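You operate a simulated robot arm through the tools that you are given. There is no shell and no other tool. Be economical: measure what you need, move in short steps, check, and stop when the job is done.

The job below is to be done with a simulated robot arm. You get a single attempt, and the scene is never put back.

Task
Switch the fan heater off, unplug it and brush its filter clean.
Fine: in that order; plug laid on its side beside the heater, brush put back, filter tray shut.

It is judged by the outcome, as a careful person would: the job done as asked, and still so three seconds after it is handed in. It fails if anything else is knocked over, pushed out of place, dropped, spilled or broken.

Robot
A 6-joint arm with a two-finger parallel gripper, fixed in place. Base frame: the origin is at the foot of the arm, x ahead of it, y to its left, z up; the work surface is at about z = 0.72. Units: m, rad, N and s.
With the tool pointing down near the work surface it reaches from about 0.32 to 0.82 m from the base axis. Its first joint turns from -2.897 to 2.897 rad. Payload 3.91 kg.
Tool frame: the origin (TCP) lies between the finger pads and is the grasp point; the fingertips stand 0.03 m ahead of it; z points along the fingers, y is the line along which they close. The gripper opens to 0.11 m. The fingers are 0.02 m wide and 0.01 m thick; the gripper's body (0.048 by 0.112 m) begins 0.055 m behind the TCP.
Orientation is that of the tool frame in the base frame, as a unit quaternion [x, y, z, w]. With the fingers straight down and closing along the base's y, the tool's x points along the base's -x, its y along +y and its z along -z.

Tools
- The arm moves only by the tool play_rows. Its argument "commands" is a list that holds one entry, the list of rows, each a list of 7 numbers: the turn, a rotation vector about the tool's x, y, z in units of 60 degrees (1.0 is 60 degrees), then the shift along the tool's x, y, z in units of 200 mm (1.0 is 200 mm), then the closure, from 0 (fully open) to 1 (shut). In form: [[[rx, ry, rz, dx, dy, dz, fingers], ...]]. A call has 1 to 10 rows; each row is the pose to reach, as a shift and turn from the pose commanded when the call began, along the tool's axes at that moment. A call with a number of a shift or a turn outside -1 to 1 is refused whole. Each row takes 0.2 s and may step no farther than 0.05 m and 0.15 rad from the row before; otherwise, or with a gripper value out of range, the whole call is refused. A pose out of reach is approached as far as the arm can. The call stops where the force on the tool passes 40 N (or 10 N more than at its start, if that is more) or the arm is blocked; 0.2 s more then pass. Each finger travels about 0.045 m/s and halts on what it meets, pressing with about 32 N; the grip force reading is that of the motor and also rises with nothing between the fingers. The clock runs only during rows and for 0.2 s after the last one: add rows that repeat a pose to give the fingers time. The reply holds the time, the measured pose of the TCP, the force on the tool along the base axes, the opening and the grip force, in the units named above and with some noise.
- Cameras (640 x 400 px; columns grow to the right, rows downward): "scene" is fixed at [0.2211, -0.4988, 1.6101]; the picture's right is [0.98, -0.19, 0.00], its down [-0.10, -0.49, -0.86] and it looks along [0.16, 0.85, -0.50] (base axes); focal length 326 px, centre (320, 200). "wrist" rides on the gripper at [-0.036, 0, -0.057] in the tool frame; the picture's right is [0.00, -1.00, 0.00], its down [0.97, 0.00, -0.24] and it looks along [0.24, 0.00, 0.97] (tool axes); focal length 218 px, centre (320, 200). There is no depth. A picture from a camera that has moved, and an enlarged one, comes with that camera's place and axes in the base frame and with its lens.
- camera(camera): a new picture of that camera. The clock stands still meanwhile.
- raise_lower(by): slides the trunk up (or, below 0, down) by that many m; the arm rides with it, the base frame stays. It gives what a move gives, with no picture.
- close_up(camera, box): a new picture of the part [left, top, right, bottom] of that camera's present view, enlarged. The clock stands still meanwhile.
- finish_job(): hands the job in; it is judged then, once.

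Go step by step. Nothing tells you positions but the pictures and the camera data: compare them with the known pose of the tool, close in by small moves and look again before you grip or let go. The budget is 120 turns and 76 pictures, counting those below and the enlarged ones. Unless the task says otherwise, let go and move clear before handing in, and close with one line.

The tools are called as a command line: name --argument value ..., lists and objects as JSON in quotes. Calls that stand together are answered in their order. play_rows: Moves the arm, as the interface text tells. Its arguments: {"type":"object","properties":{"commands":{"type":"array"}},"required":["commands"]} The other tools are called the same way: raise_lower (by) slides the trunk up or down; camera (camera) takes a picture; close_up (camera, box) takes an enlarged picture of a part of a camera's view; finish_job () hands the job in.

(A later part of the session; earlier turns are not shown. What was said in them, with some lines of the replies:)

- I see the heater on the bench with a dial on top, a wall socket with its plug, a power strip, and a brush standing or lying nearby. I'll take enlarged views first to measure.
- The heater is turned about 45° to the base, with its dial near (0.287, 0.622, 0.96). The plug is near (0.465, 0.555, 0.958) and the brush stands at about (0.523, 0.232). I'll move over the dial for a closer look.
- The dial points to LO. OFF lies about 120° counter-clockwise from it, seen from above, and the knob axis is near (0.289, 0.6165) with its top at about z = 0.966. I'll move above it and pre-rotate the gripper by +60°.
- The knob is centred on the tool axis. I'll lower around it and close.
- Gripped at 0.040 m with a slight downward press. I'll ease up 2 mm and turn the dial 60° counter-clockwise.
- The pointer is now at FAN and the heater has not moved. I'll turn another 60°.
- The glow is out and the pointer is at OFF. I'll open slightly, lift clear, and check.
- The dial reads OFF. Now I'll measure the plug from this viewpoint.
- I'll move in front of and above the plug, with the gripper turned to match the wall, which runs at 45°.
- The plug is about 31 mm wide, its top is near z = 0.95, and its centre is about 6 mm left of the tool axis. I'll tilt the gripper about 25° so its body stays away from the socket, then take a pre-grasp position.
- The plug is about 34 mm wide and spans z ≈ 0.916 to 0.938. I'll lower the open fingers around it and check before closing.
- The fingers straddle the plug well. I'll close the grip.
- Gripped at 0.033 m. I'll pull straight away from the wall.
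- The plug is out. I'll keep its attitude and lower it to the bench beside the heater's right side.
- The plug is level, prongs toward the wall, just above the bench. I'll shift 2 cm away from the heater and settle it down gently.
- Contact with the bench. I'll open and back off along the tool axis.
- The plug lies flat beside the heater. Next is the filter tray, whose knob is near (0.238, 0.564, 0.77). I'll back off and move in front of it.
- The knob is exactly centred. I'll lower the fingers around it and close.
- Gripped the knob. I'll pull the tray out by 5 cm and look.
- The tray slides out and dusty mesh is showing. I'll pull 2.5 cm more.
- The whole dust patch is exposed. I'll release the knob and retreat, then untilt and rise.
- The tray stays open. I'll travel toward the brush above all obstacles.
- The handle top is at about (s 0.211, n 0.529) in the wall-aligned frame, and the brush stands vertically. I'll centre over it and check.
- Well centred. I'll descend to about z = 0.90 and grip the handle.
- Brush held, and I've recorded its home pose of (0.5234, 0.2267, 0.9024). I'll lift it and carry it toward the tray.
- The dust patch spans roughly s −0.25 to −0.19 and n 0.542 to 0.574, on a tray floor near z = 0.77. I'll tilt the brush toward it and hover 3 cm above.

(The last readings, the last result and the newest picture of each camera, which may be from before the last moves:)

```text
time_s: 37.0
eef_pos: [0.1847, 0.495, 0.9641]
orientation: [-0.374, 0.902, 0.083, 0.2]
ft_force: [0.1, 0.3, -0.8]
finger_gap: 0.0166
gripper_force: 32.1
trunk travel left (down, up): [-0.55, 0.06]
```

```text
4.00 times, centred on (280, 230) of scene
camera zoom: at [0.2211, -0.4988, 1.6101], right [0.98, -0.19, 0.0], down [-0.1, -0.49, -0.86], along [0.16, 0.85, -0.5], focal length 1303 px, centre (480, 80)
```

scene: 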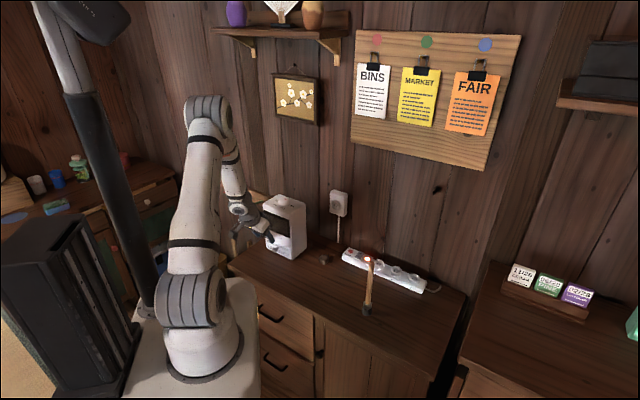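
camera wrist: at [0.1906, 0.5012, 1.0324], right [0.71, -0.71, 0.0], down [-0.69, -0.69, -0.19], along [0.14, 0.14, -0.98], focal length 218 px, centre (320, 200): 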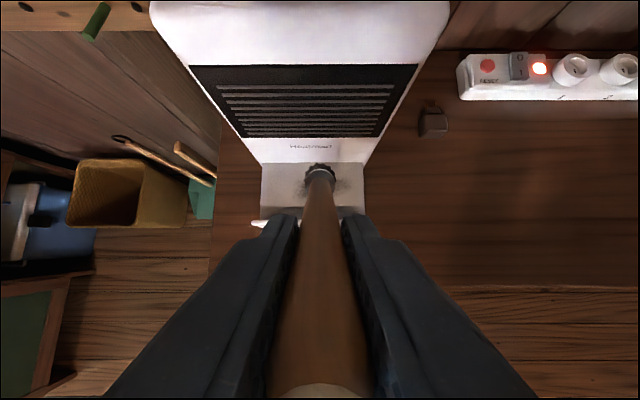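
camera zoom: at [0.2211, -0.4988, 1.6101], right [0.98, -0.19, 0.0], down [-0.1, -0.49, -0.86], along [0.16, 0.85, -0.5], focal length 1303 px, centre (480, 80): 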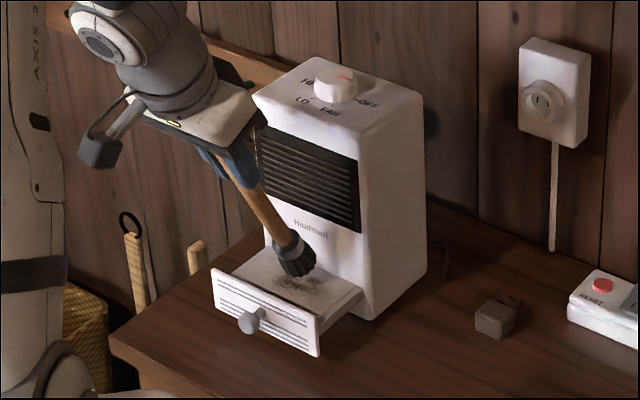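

The bristles hover over the dust. I'll lower gently to find contact.

play_rows --commands '[[[0, 0, 0, 0.021, 0, 0.045, 1], [0, 0, 0, 0.042, 0, 0.091, 1], [0, 0, 0, 0.048, 0, 0.104, 1]]]'

close_up --camera "scene" --box '[260, 215, 320, 275]'

```text
time_s: 37.8
eef_pos: [0.1849, 0.4959, 0.9426]
orientation: [-0.373, 0.902, 0.085, 0.201]
ft_force: [0.7, -0.3, 6.3]
finger_gap: 0.0171
gripper_force: 31.8
trunk travel left (down, up): [-0.55, 0.06]
```

```text
6.67 times, centred on (290, 245) of scene
camera zoom: at [0.2211, -0.4988, 1.6101], right [0.98, -0.19, 0.0], down [-0.1, -0.49, -0.86], along [0.16, 0.85, -0.5], focal length 2172 px, centre (520, -100)
```

zoom: 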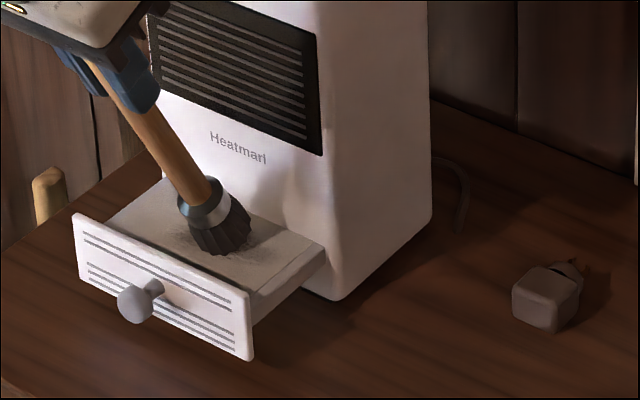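

Light contact of 6 N. I'll sweep side to side across the patch.

play_rows --commands '[[[0, 0, 0, 0, 0.12, 0, 1], [0, 0, 0, 0, 0.23, 0, 1], [0, 0, 0, 0, 0.1, 0, 1], [0, 0, 0, 0, -0.05, 0, 1], [0, 0, 0, 0, -0.2, 0, 1], [0, 0, 0, -0.05, -0.2, 0.023, 1], [0, 0, 0, -0.05, -0.05, 0.023, 1], [0, 0, 0, -0.05, 0.1, 0.023, 1], [0, 0, 0, -0.05, 0.23, 0.023, 1], [0, 0, 0, 0, 0.23, 0, 1]]]'

play_rows --commands '[[[0, 0, 0, 0.05, 0, -0.023, 1], [0, 0, 0, 0.05, -0.15, -0.023, 1], [0, 0, 0, 0.05, -0.3, -0.023, 1], [0, 0, 0, 0.05, -0.43, -0.023, 1], [0, 0, 0, 0.09, -0.43, -0.042, 1], [0, 0, 0, 0.09, -0.3, -0.042, 1], [0, 0, 0, 0.09, -0.15, -0.042, 1], [0, 0, 0, 0.09, 0, -0.042, 1], [0, 0, 0, 0, -0.15, -0.1, 1], [0, 0, 0, 0, -0.15, -0.3, 1]]]'

close_up --camera "scene" --box '[250, 205, 320, 275]'

close_up --camera "wrist" --box '[230, 100, 410, 240]'

```text
time_s: 40.0
eef_pos: [0.1521, 0.5273, 0.9434]
orientation: [-0.374, 0.902, 0.083, 0.201]
ft_force: [0.2, -0.8, 4.5]
finger_gap: 0.0169
gripper_force: 32.1
trunk travel left (down, up): [-0.55, 0.06]
```

```text
time_s: 42.2
eef_pos: [0.1564, 0.4865, 0.9986]
orientation: [-0.374, 0.902, 0.083, 0.2]
ft_force: [0.0, -0.5, -0.6]
finger_gap: 0.0168
gripper_force: 31.7
trunk travel left (down, up): [-0.55, 0.06]
```

```text
5.71 times, centred on (285, 240) of scene
camera zoom: at [0.2211, -0.4988, 1.6101], right [0.98, -0.19, 0.0], down [-0.1, -0.49, -0.86], along [0.16, 0.85, -0.5], focal length 1862 px, centre (520, -29)
```

zoom: 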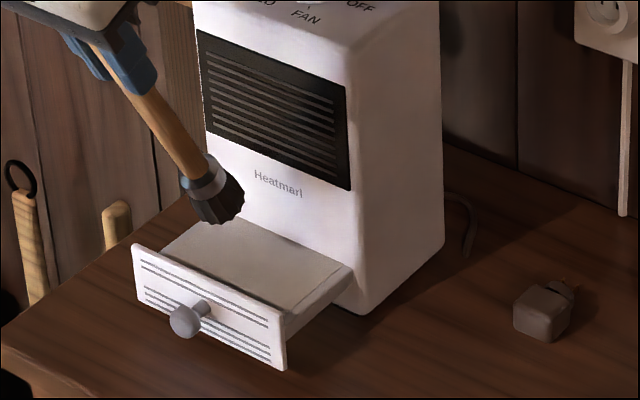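

```text
2.86 times, centred on (320, 170) of wrist
camera zoom: at [0.162, 0.4927, 1.0661], right [0.71, -0.71, 0.0], down [-0.69, -0.69, -0.19], along [0.14, 0.14, -0.98], focal length 624 px, centre (320, 286)
```

zoom: 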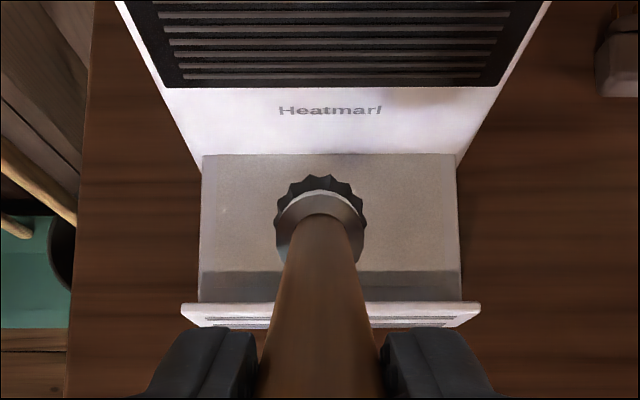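

The filter looks clean. I'll untilt the brush, rise, and check the tray from above.

play_rows --commands '[[[0, 0.1, 0, -0.022, 0, -0.05, 1], [0, 0.2, 0, -0.044, 0, -0.1, 1], [0, 0.3, 0, -0.066, 0, -0.15, 1], [0, 0.417, 0, -0.089, 0, -0.19, 1]]]'

close_up --camera "wrist" --box '[220, 20, 380, 190]'

```text
time_s: 43.2
eef_pos: [0.1564, 0.4878, 1.0409]
orientation: [-0.383, 0.924, 0.0, -0.001]
ft_force: [0.6, 0.8, 0.0]
finger_gap: 0.0167
gripper_force: 31.9
trunk travel left (down, up): [-0.55, 0.06]
```

```text
2.35 times, centred on (300, 105) of wrist
camera zoom: at [0.1819, 0.5139, 1.0973], right [0.71, -0.71, 0.0], down [-0.69, -0.69, 0.24], along [-0.17, -0.17, -0.97], focal length 514 px, centre (367, 424)
```

zoom: 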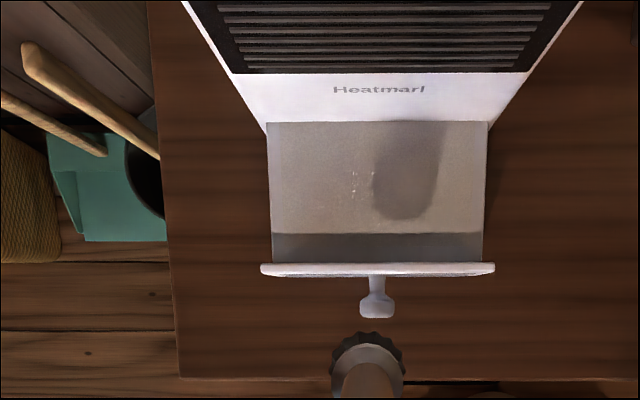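

The filter is clean; the grey area is only the gripper's shadow. I'll carry the brush back to its place.

play_rows --commands '[[[0, 0, 0, 0, -0.2, 0, 1], [0, 0, 0, 0, -0.4, 0, 1], [0, 0, 0, 0, -0.6, 0, 1], [0, 0, 0, 0, -0.8, 0, 1], [0, 0, 0, 0, -1.0, 0, 1]]]'

play_rows --commands '[[[0, 0, 0, -0.06, -0.2, 0, 1], [0, 0, 0, -0.12, -0.4, 0, 1], [0, 0, 0, -0.18, -0.6, 0, 1], [0, 0, 0, -0.24, -0.8, 0, 1], [0, 0, 0, -0.3, -1.0, 0, 1]]]'

```text
time_s: 44.4
eef_pos: [0.3, 0.3468, 1.0375]
orientation: [-0.383, 0.924, 0.0, 0.001]
ft_force: [0.7, 0.4, -0.2]
finger_gap: 0.0167
gripper_force: 32.1
trunk travel left (down, up): [-0.55, 0.06]
```

```text
time_s: 45.6
eef_pos: [0.4826, 0.2481, 1.0394]
orientation: [-0.383, 0.924, 0.0, 0.0]
ft_force: [0.3, -0.9, -0.6]
finger_gap: 0.0169
gripper_force: 32.4
trunk travel left (down, up): [-0.55, 0.06]
```

Now align over the home position and lower to about 1 cm above it.

play_rows --commands '[[[0, 0, 0, -0.03, -0.11, 0.05, 1], [0, 0, 0, -0.0685, -0.22, 0.15, 1], [0, 0, 0, -0.0685, -0.22, 0.35, 1], [0, 0, 0, -0.0685, -0.22, 0.52, 1], [0, 0, 0, -0.0685, -0.22, 0.637, 1]]]'

close_up --camera "scene" --box '[300, 200, 460, 330]'

```text
time_s: 46.8
eef_pos: [0.5225, 0.2274, 0.9119]
orientation: [-0.383, 0.924, 0.0, 0.0]
ft_force: [0.9, 0.4, -0.3]
finger_gap: 0.0166
gripper_force: 32.2
trunk travel left (down, up): [-0.55, 0.06]
```

```text
3.08 times, centred on (380, 265) of scene
camera zoom: at [0.2211, -0.4988, 1.6101], right [0.98, -0.19, 0.0], down [-0.1, -0.49, -0.86], along [0.16, 0.85, -0.5], focal length 1002 px, centre (135, 0)
```

zoom: 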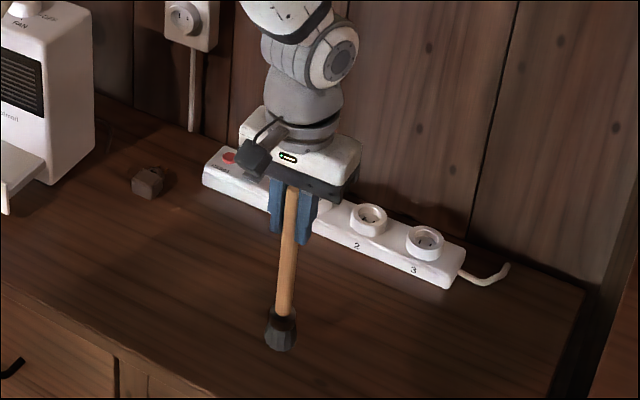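

The brush hasn't shifted in the grip. I'll lower to contact.

play_rows --commands '[[[0, 0, 0, 0, 0, 0.02, 1], [0, 0, 0, 0, 0, 0.04, 1], [0, 0, 0, 0, 0, 0.047, 1], [0, 0, 0, 0, 0, 0.05, 1]]]'

```text
time_s: 47.8
eef_pos: [0.5212, 0.2271, 0.9035]
orientation: [-0.382, 0.924, 0.0, 0.002]
ft_force: [3.1, -0.5, 24.6]
finger_gap: 0.0171
gripper_force: 32.0
trunk travel left (down, up): [-0.55, 0.06]
```

Contact. I'll relieve the push slightly before releasing.

play_rows --commands '[[[0, 0, 0, 0, 0, -0.007, 1], [0, 0, 0, 0, 0, -0.007, 1]]]'

```text
time_s: 48.4
eef_pos: [0.5226, 0.2259, 0.9041]
orientation: [-0.383, 0.924, 0.0, -0.001]
ft_force: [5.1, 1.4, 14.1]
finger_gap: 0.0169
gripper_force: 31.5
trunk travel left (down, up): [-0.55, 0.06]
```

play_rows --commands '[[[0, 0, 0, 0, 0, -0.006, 1], [0, 0, 0, 0, 0, -0.006, 1]]]'

close_up --camera "scene" --box '[340, 240, 400, 330]'

camera --camera "wrist"

```text
time_s: 49.0
eef_pos: [0.5223, 0.2268, 0.9047]
orientation: [-0.382, 0.924, 0.0, -0.002]
ft_force: [0.2, 0.1, -0.6]
finger_gap: 0.0168
gripper_force: 32.6
trunk travel left (down, up): [-0.55, 0.06]
```

```text
4.44 times, centred on (370, 285) of scene
camera zoom: at [0.2211, -0.4988, 1.6101], right [0.98, -0.19, 0.0], down [-0.1, -0.49, -0.86], along [0.16, 0.85, -0.5], focal length 1448 px, centre (98, -178)
```

zoom: 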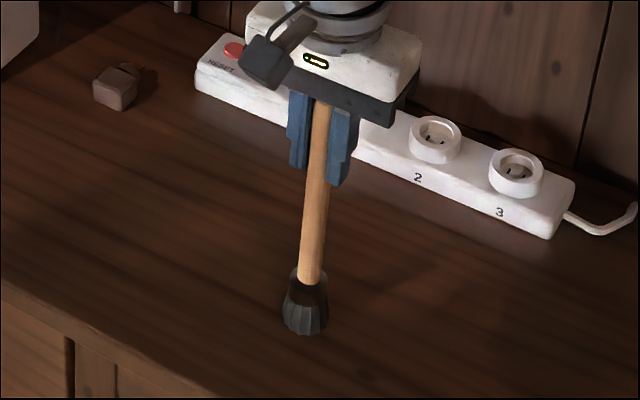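

```text
28 pictures are left
camera wrist: at [0.5465, 0.2515, 0.961], right [0.71, -0.71, 0.0], down [-0.69, -0.69, 0.24], along [-0.17, -0.17, -0.97], focal length 218 px, centre (320, 200)
```

wrist: 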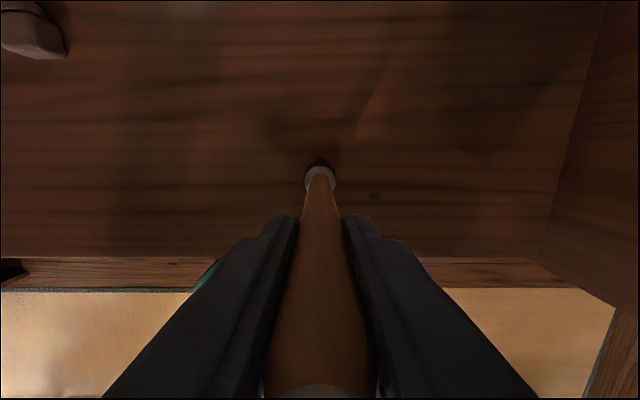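

The brush is upright, less than 1 mm off or just touching the bench. I'll open slowly and lift straight up.

play_rows --commands '[[[0, 0, 0, 0, 0, 0.002, 1], [0, 0, 0, 0, 0, 0.002, 0.8], [0, 0, 0, 0, 0, 0.002, 0.6], [0, 0, 0, 0, 0, 0.002, 0.4], [0, 0, 0, 0, 0, 0.002, 0.3], [0, 0, 0, 0, 0, 0.002, 0.3]]]'

camera --camera "wrist"

```text
time_s: 50.4
eef_pos: [0.5235, 0.2271, 0.9042]
orientation: [-0.383, 0.924, -0.001, -0.001]
ft_force: [-0.2, 0.2, -0.3]
finger_gap: 0.0768
gripper_force: 0.0
trunk travel left (down, up): [-0.55, 0.06]
```

```text
27 pictures are left
camera wrist: at [0.5474, 0.252, 0.9618], right [0.71, -0.71, 0.0], down [-0.69, -0.69, 0.24], along [-0.17, -0.17, -0.97], focal length 218 px, centre (320, 200)
```

wrist: 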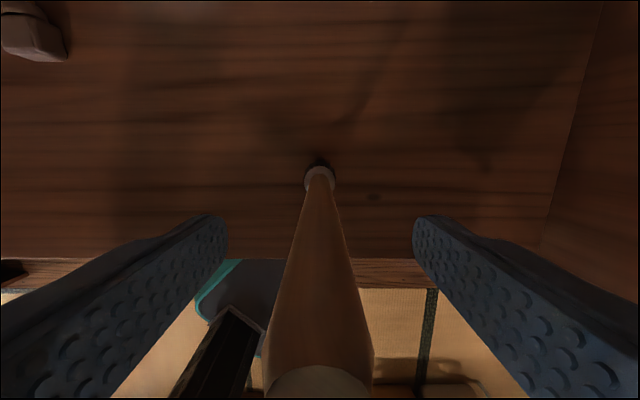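

The brush stands on its own. I'll lift clear and head back toward the tray.

play_rows --commands '[[[0, 0, 0, 0, 0, -0.15, 0.3], [0, 0, 0, 0, 0, -0.35, 0.3], [0, 0, 0, 0, 0, -0.55, 0.3], [0, 0, 0, 0, 0, -0.7, 0.3], [0, 0, 0, 0.1, 0.2, -0.7, 0.3], [0, 0, 0, 0.2, 0.4, -0.7, 0.4], [0, 0, 0, 0.3, 0.6, -0.7, 0.5], [0, 0, 0, 0.4, 0.8, -0.7, 0.5], [0, 0, 0, 0.5, 1.0, -0.7, 0.5]]]'

play_rows --commands '[[[0, 0, 0, 0.02, 0.2, 0.1, 0.5], [0, -0.1, 0, 0.04, 0.4, 0.2, 0.5], [0, -0.2, 0, 0.06, 0.6, 0.3, 0.5], [0, -0.3, 0, 0.08, 0.8, 0.4, 0.5], [0, -0.417, 0, 0.1, 1.0, 0.5, 0.5]]]'

camera --camera "wrist"

camera --camera "scene"

```text
time_s: 52.4
eef_pos: [0.3093, 0.2967, 1.0454]
orientation: [-0.383, 0.924, 0.0, 0.0]
ft_force: [0.3, -1.0, -0.4]
finger_gap: 0.0548
gripper_force: 0.0
trunk travel left (down, up): [-0.55, 0.06]
```

```text
time_s: 53.6
eef_pos: [0.1521, 0.4244, 0.9449]
orientation: [-0.378, 0.901, 0.081, 0.199]
ft_force: [-0.4, 1.1, -0.4]
finger_gap: 0.055
gripper_force: 0.1
trunk travel left (down, up): [-0.55, 0.06]
```

```text
26 pictures are left
camera wrist: at [0.1583, 0.4307, 1.0118], right [0.71, -0.7, 0.0], down [-0.69, -0.7, -0.19], along [0.14, 0.13, -0.98], focal length 218 px, centre (320, 200)
```

wrist: 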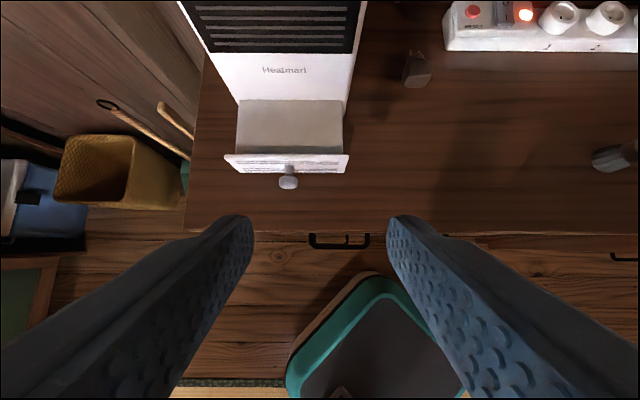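

```text
25 pictures are left
```

scene: 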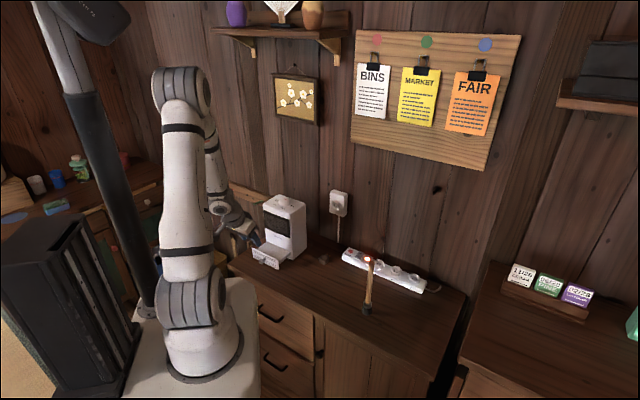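

The filter is clean, and the brush and plug are in place. I'll line up on the tray knob to push it shut.

play_rows --commands '[[[0, 0, 0, 0, 0.06, 0.12, 0.5], [0, 0, 0, 0, 0.12, 0.24, 0.5], [0, 0, 0, 0, 0.182, 0.365, 0.5], [0, 0, 0, 0, 0.182, 0.365, 0.5]]]'

camera --camera "wrist"

```text
time_s: 54.6
eef_pos: [0.1504, 0.4719, 0.8774]
orientation: [-0.374, 0.902, 0.083, 0.199]
ft_force: [0.7, 0.3, 0.9]
finger_gap: 0.0553
gripper_force: 0.1
trunk travel left (down, up): [-0.55, 0.06]
```

```text
24 pictures are left
camera wrist: at [0.1566, 0.4777, 0.9459], right [0.71, -0.71, 0.0], down [-0.69, -0.69, -0.19], along [0.14, 0.14, -0.98], focal length 218 px, centre (320, 200)
```

wrist: 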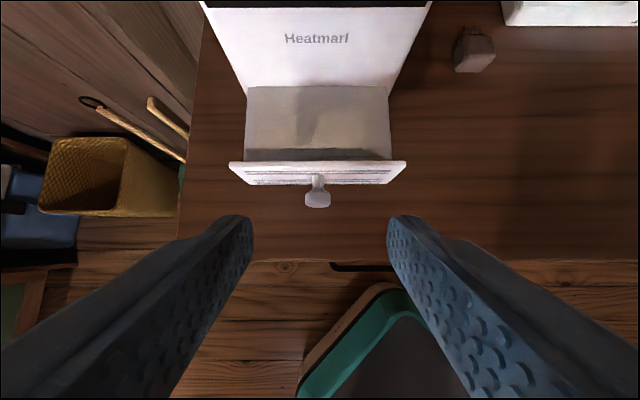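

The knob is centred. I'll lower and grip it.

play_rows --commands '[[[0, 0, 0, 0.004, 0.005, 0.15, 0.5], [0, 0, 0, 0.008, 0.008, 0.3, 0.5], [0, 0, 0, 0.012, 0.008, 0.42, 0.5], [0, 0, 0, 0.015, 0.008, 0.485, 0.5], [0, 0, 0, 0.015, 0.008, 0.485, 1], [0, 0, 0, 0.015, 0.008, 0.485, 1], [0, 0, 0, 0.015, 0.008, 0.485, 1], [0, 0, 0, 0.015, 0.008, 0.485, 1]]]'

```text
time_s: 56.4
eef_pos: [0.1778, 0.4992, 0.7895]
orientation: [-0.374, 0.902, 0.083, 0.2]
ft_force: [1.1, 1.2, -0.7]
finger_gap: 0.0208
gripper_force: 32.1
trunk travel left (down, up): [-0.55, 0.06]
```

Gripped. I'll push the tray in most of the way.

play_rows --commands '[[[0, 0, 0, -0.06, 0, 0.028, 1], [0, 0, 0, -0.13, 0, 0.0606, 1], [0, 0, 0, -0.2, 0, 0.0933, 1], [0, 0, 0, -0.27, 0, 0.126, 1], [0, 0, 0, -0.3307, 0, 0.1542, 1]]]'

```text
time_s: 57.6
eef_pos: [0.2283, 0.5525, 0.7896]
orientation: [-0.373, 0.902, 0.083, 0.201]
ft_force: [2.4, -0.2, 7.0]
finger_gap: 0.0209
gripper_force: 31.9
trunk travel left (down, up): [-0.55, 0.06]
```

play_rows --commands '[[[0, 0, 0, -0.009, 0, 0.0042, 1], [0, 0, 0, -0.016, 0, 0.0074, 1], [0, 0, 0, -0.018, 0, 0.0084, 1]]]'

camera --camera "wrist"

```text
time_s: 58.4
eef_pos: [0.2311, 0.5537, 0.789]
orientation: [-0.374, 0.901, 0.083, 0.201]
ft_force: [-0.8, 0.9, 3.0]
finger_gap: 0.0211
gripper_force: 32.0
trunk travel left (down, up): [-0.55, 0.06]
```

```text
23 pictures are left
camera wrist: at [0.2365, 0.5605, 0.8569], right [0.71, -0.71, 0.0], down [-0.69, -0.69, -0.19], along [0.14, 0.14, -0.98], focal length 218 px, centre (320, 200)
```

wrist: 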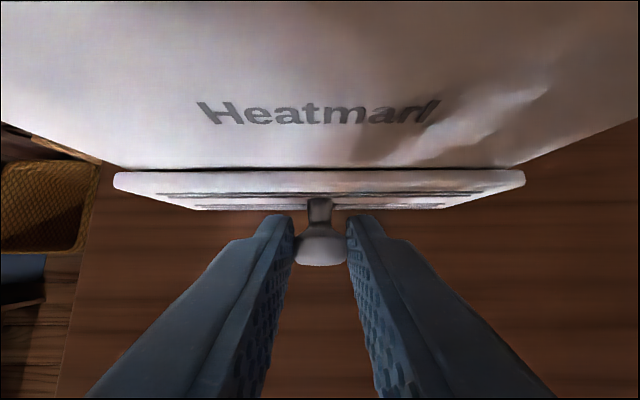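

A hairline gap remains. I'll push a little more until it seats.

play_rows --commands '[[[0, 0, 0, -0.005, 0, 0.0023, 1], [0, 0, 0, -0.01, 0, 0.0046, 1], [0, 0, 0, -0.0135, 0, 0.0063, 1]]]'

camera --camera "wrist"

```text
time_s: 59.2
eef_pos: [0.2327, 0.5566, 0.7895]
orientation: [-0.373, 0.902, 0.082, 0.2]
ft_force: [0.0, -1.1, 4.7]
finger_gap: 0.0207
gripper_force: 32.1
trunk travel left (down, up): [-0.55, 0.06]
```

```text
22 pictures are left
camera wrist: at [0.2386, 0.5627, 0.8569], right [0.71, -0.71, 0.0], down [-0.69, -0.69, -0.19], along [0.14, 0.14, -0.98], focal length 218 px, centre (320, 200)
```

wrist: 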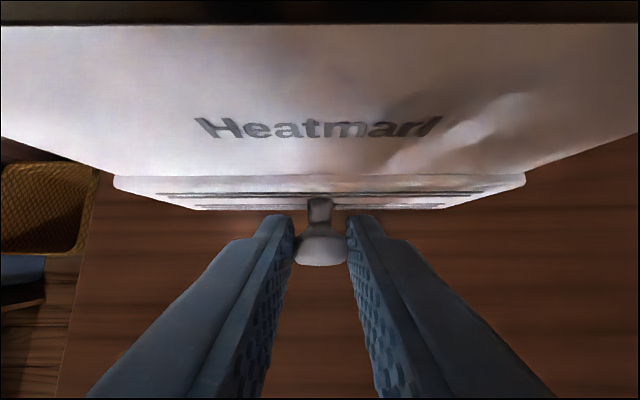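

The gap is closed with no residual force. I'll release and retreat.

play_rows --commands '[[[0, 0, 0, 0, 0, 0, 0.6], [0, 0, 0, 0, 0, 0, 0.5], [0, 0, 0, 0, 0, 0, 0.5], [0, 0, 0, 0, 0, -0.12, 0.5], [0, 0, 0, 0, 0, -0.3, 0.5], [0, 0, 0, 0, 0, -0.5, 0.5], [0, 0, 0, 0.2, 0, -0.6, 0.5], [0, 0, 0, 0.4, 0, -0.7, 0.5]]]'

camera --camera "wrist"

close_up --camera "scene" --box '[230, 170, 450, 320]'

```text
time_s: 61.0
eef_pos: [0.1393, 0.4641, 0.8825]
orientation: [-0.373, 0.902, 0.083, 0.201]
ft_force: [-0.2, -0.7, -0.2]
finger_gap: 0.0548
gripper_force: 0.0
trunk travel left (down, up): [-0.55, 0.06]
```

```text
21 pictures are left
camera wrist: at [0.145, 0.4696, 0.9494], right [0.71, -0.71, 0.0], down [-0.69, -0.69, -0.19], along [0.14, 0.14, -0.98], focal length 218 px, centre (320, 200)
```

wrist: 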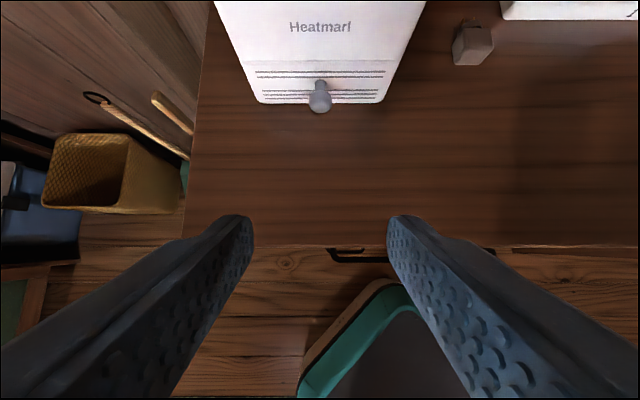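

```text
2.67 times, centred on (340, 245) of scene
camera zoom: at [0.2211, -0.4988, 1.6101], right [0.98, -0.19, 0.0], down [-0.1, -0.49, -0.86], along [0.16, 0.85, -0.5], focal length 869 px, centre (267, 80)
```

zoom: 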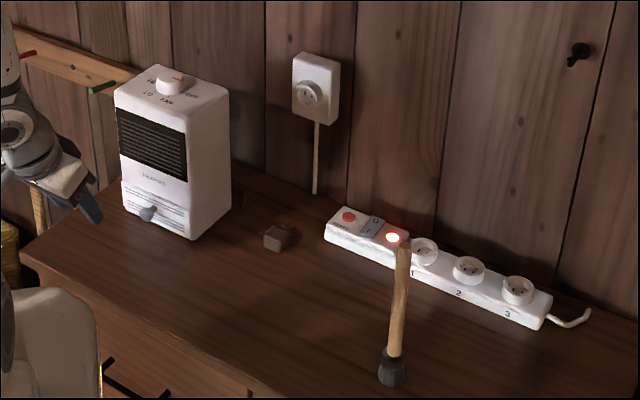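

Everything matches the starting layout, with the plug lying beside the heater. I'll take one last close check of the tray and plug.

close_up --camera "scene" --box '[255, 190, 345, 265]'

```text
5.33 times, centred on (300, 228) of scene
camera zoom: at [0.2211, -0.4988, 1.6101], right [0.98, -0.19, 0.0], down [-0.1, -0.49, -0.86], along [0.16, 0.85, -0.5], focal length 1737 px, centre (427, 53)
```

zoom: 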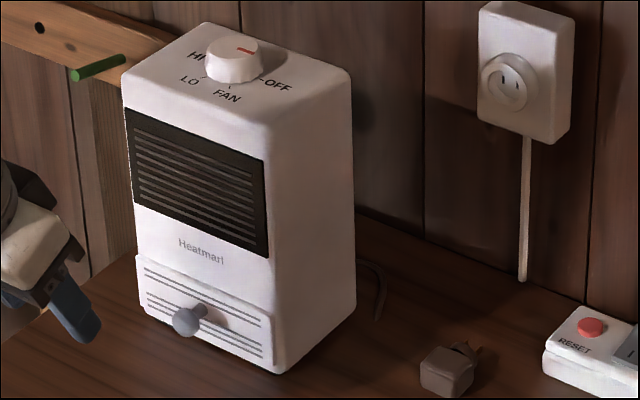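

The dial is at OFF, the plug lies on its side, the tray is shut, and the brush stands in its place with the arm clear. I'm handing it in.

finish_job

```text
The job is handed in.
```

The heater is switched off and unplugged with the plug on its side beside it, the filter is brushed clean, the brush is back in its place, and the tray is shut.
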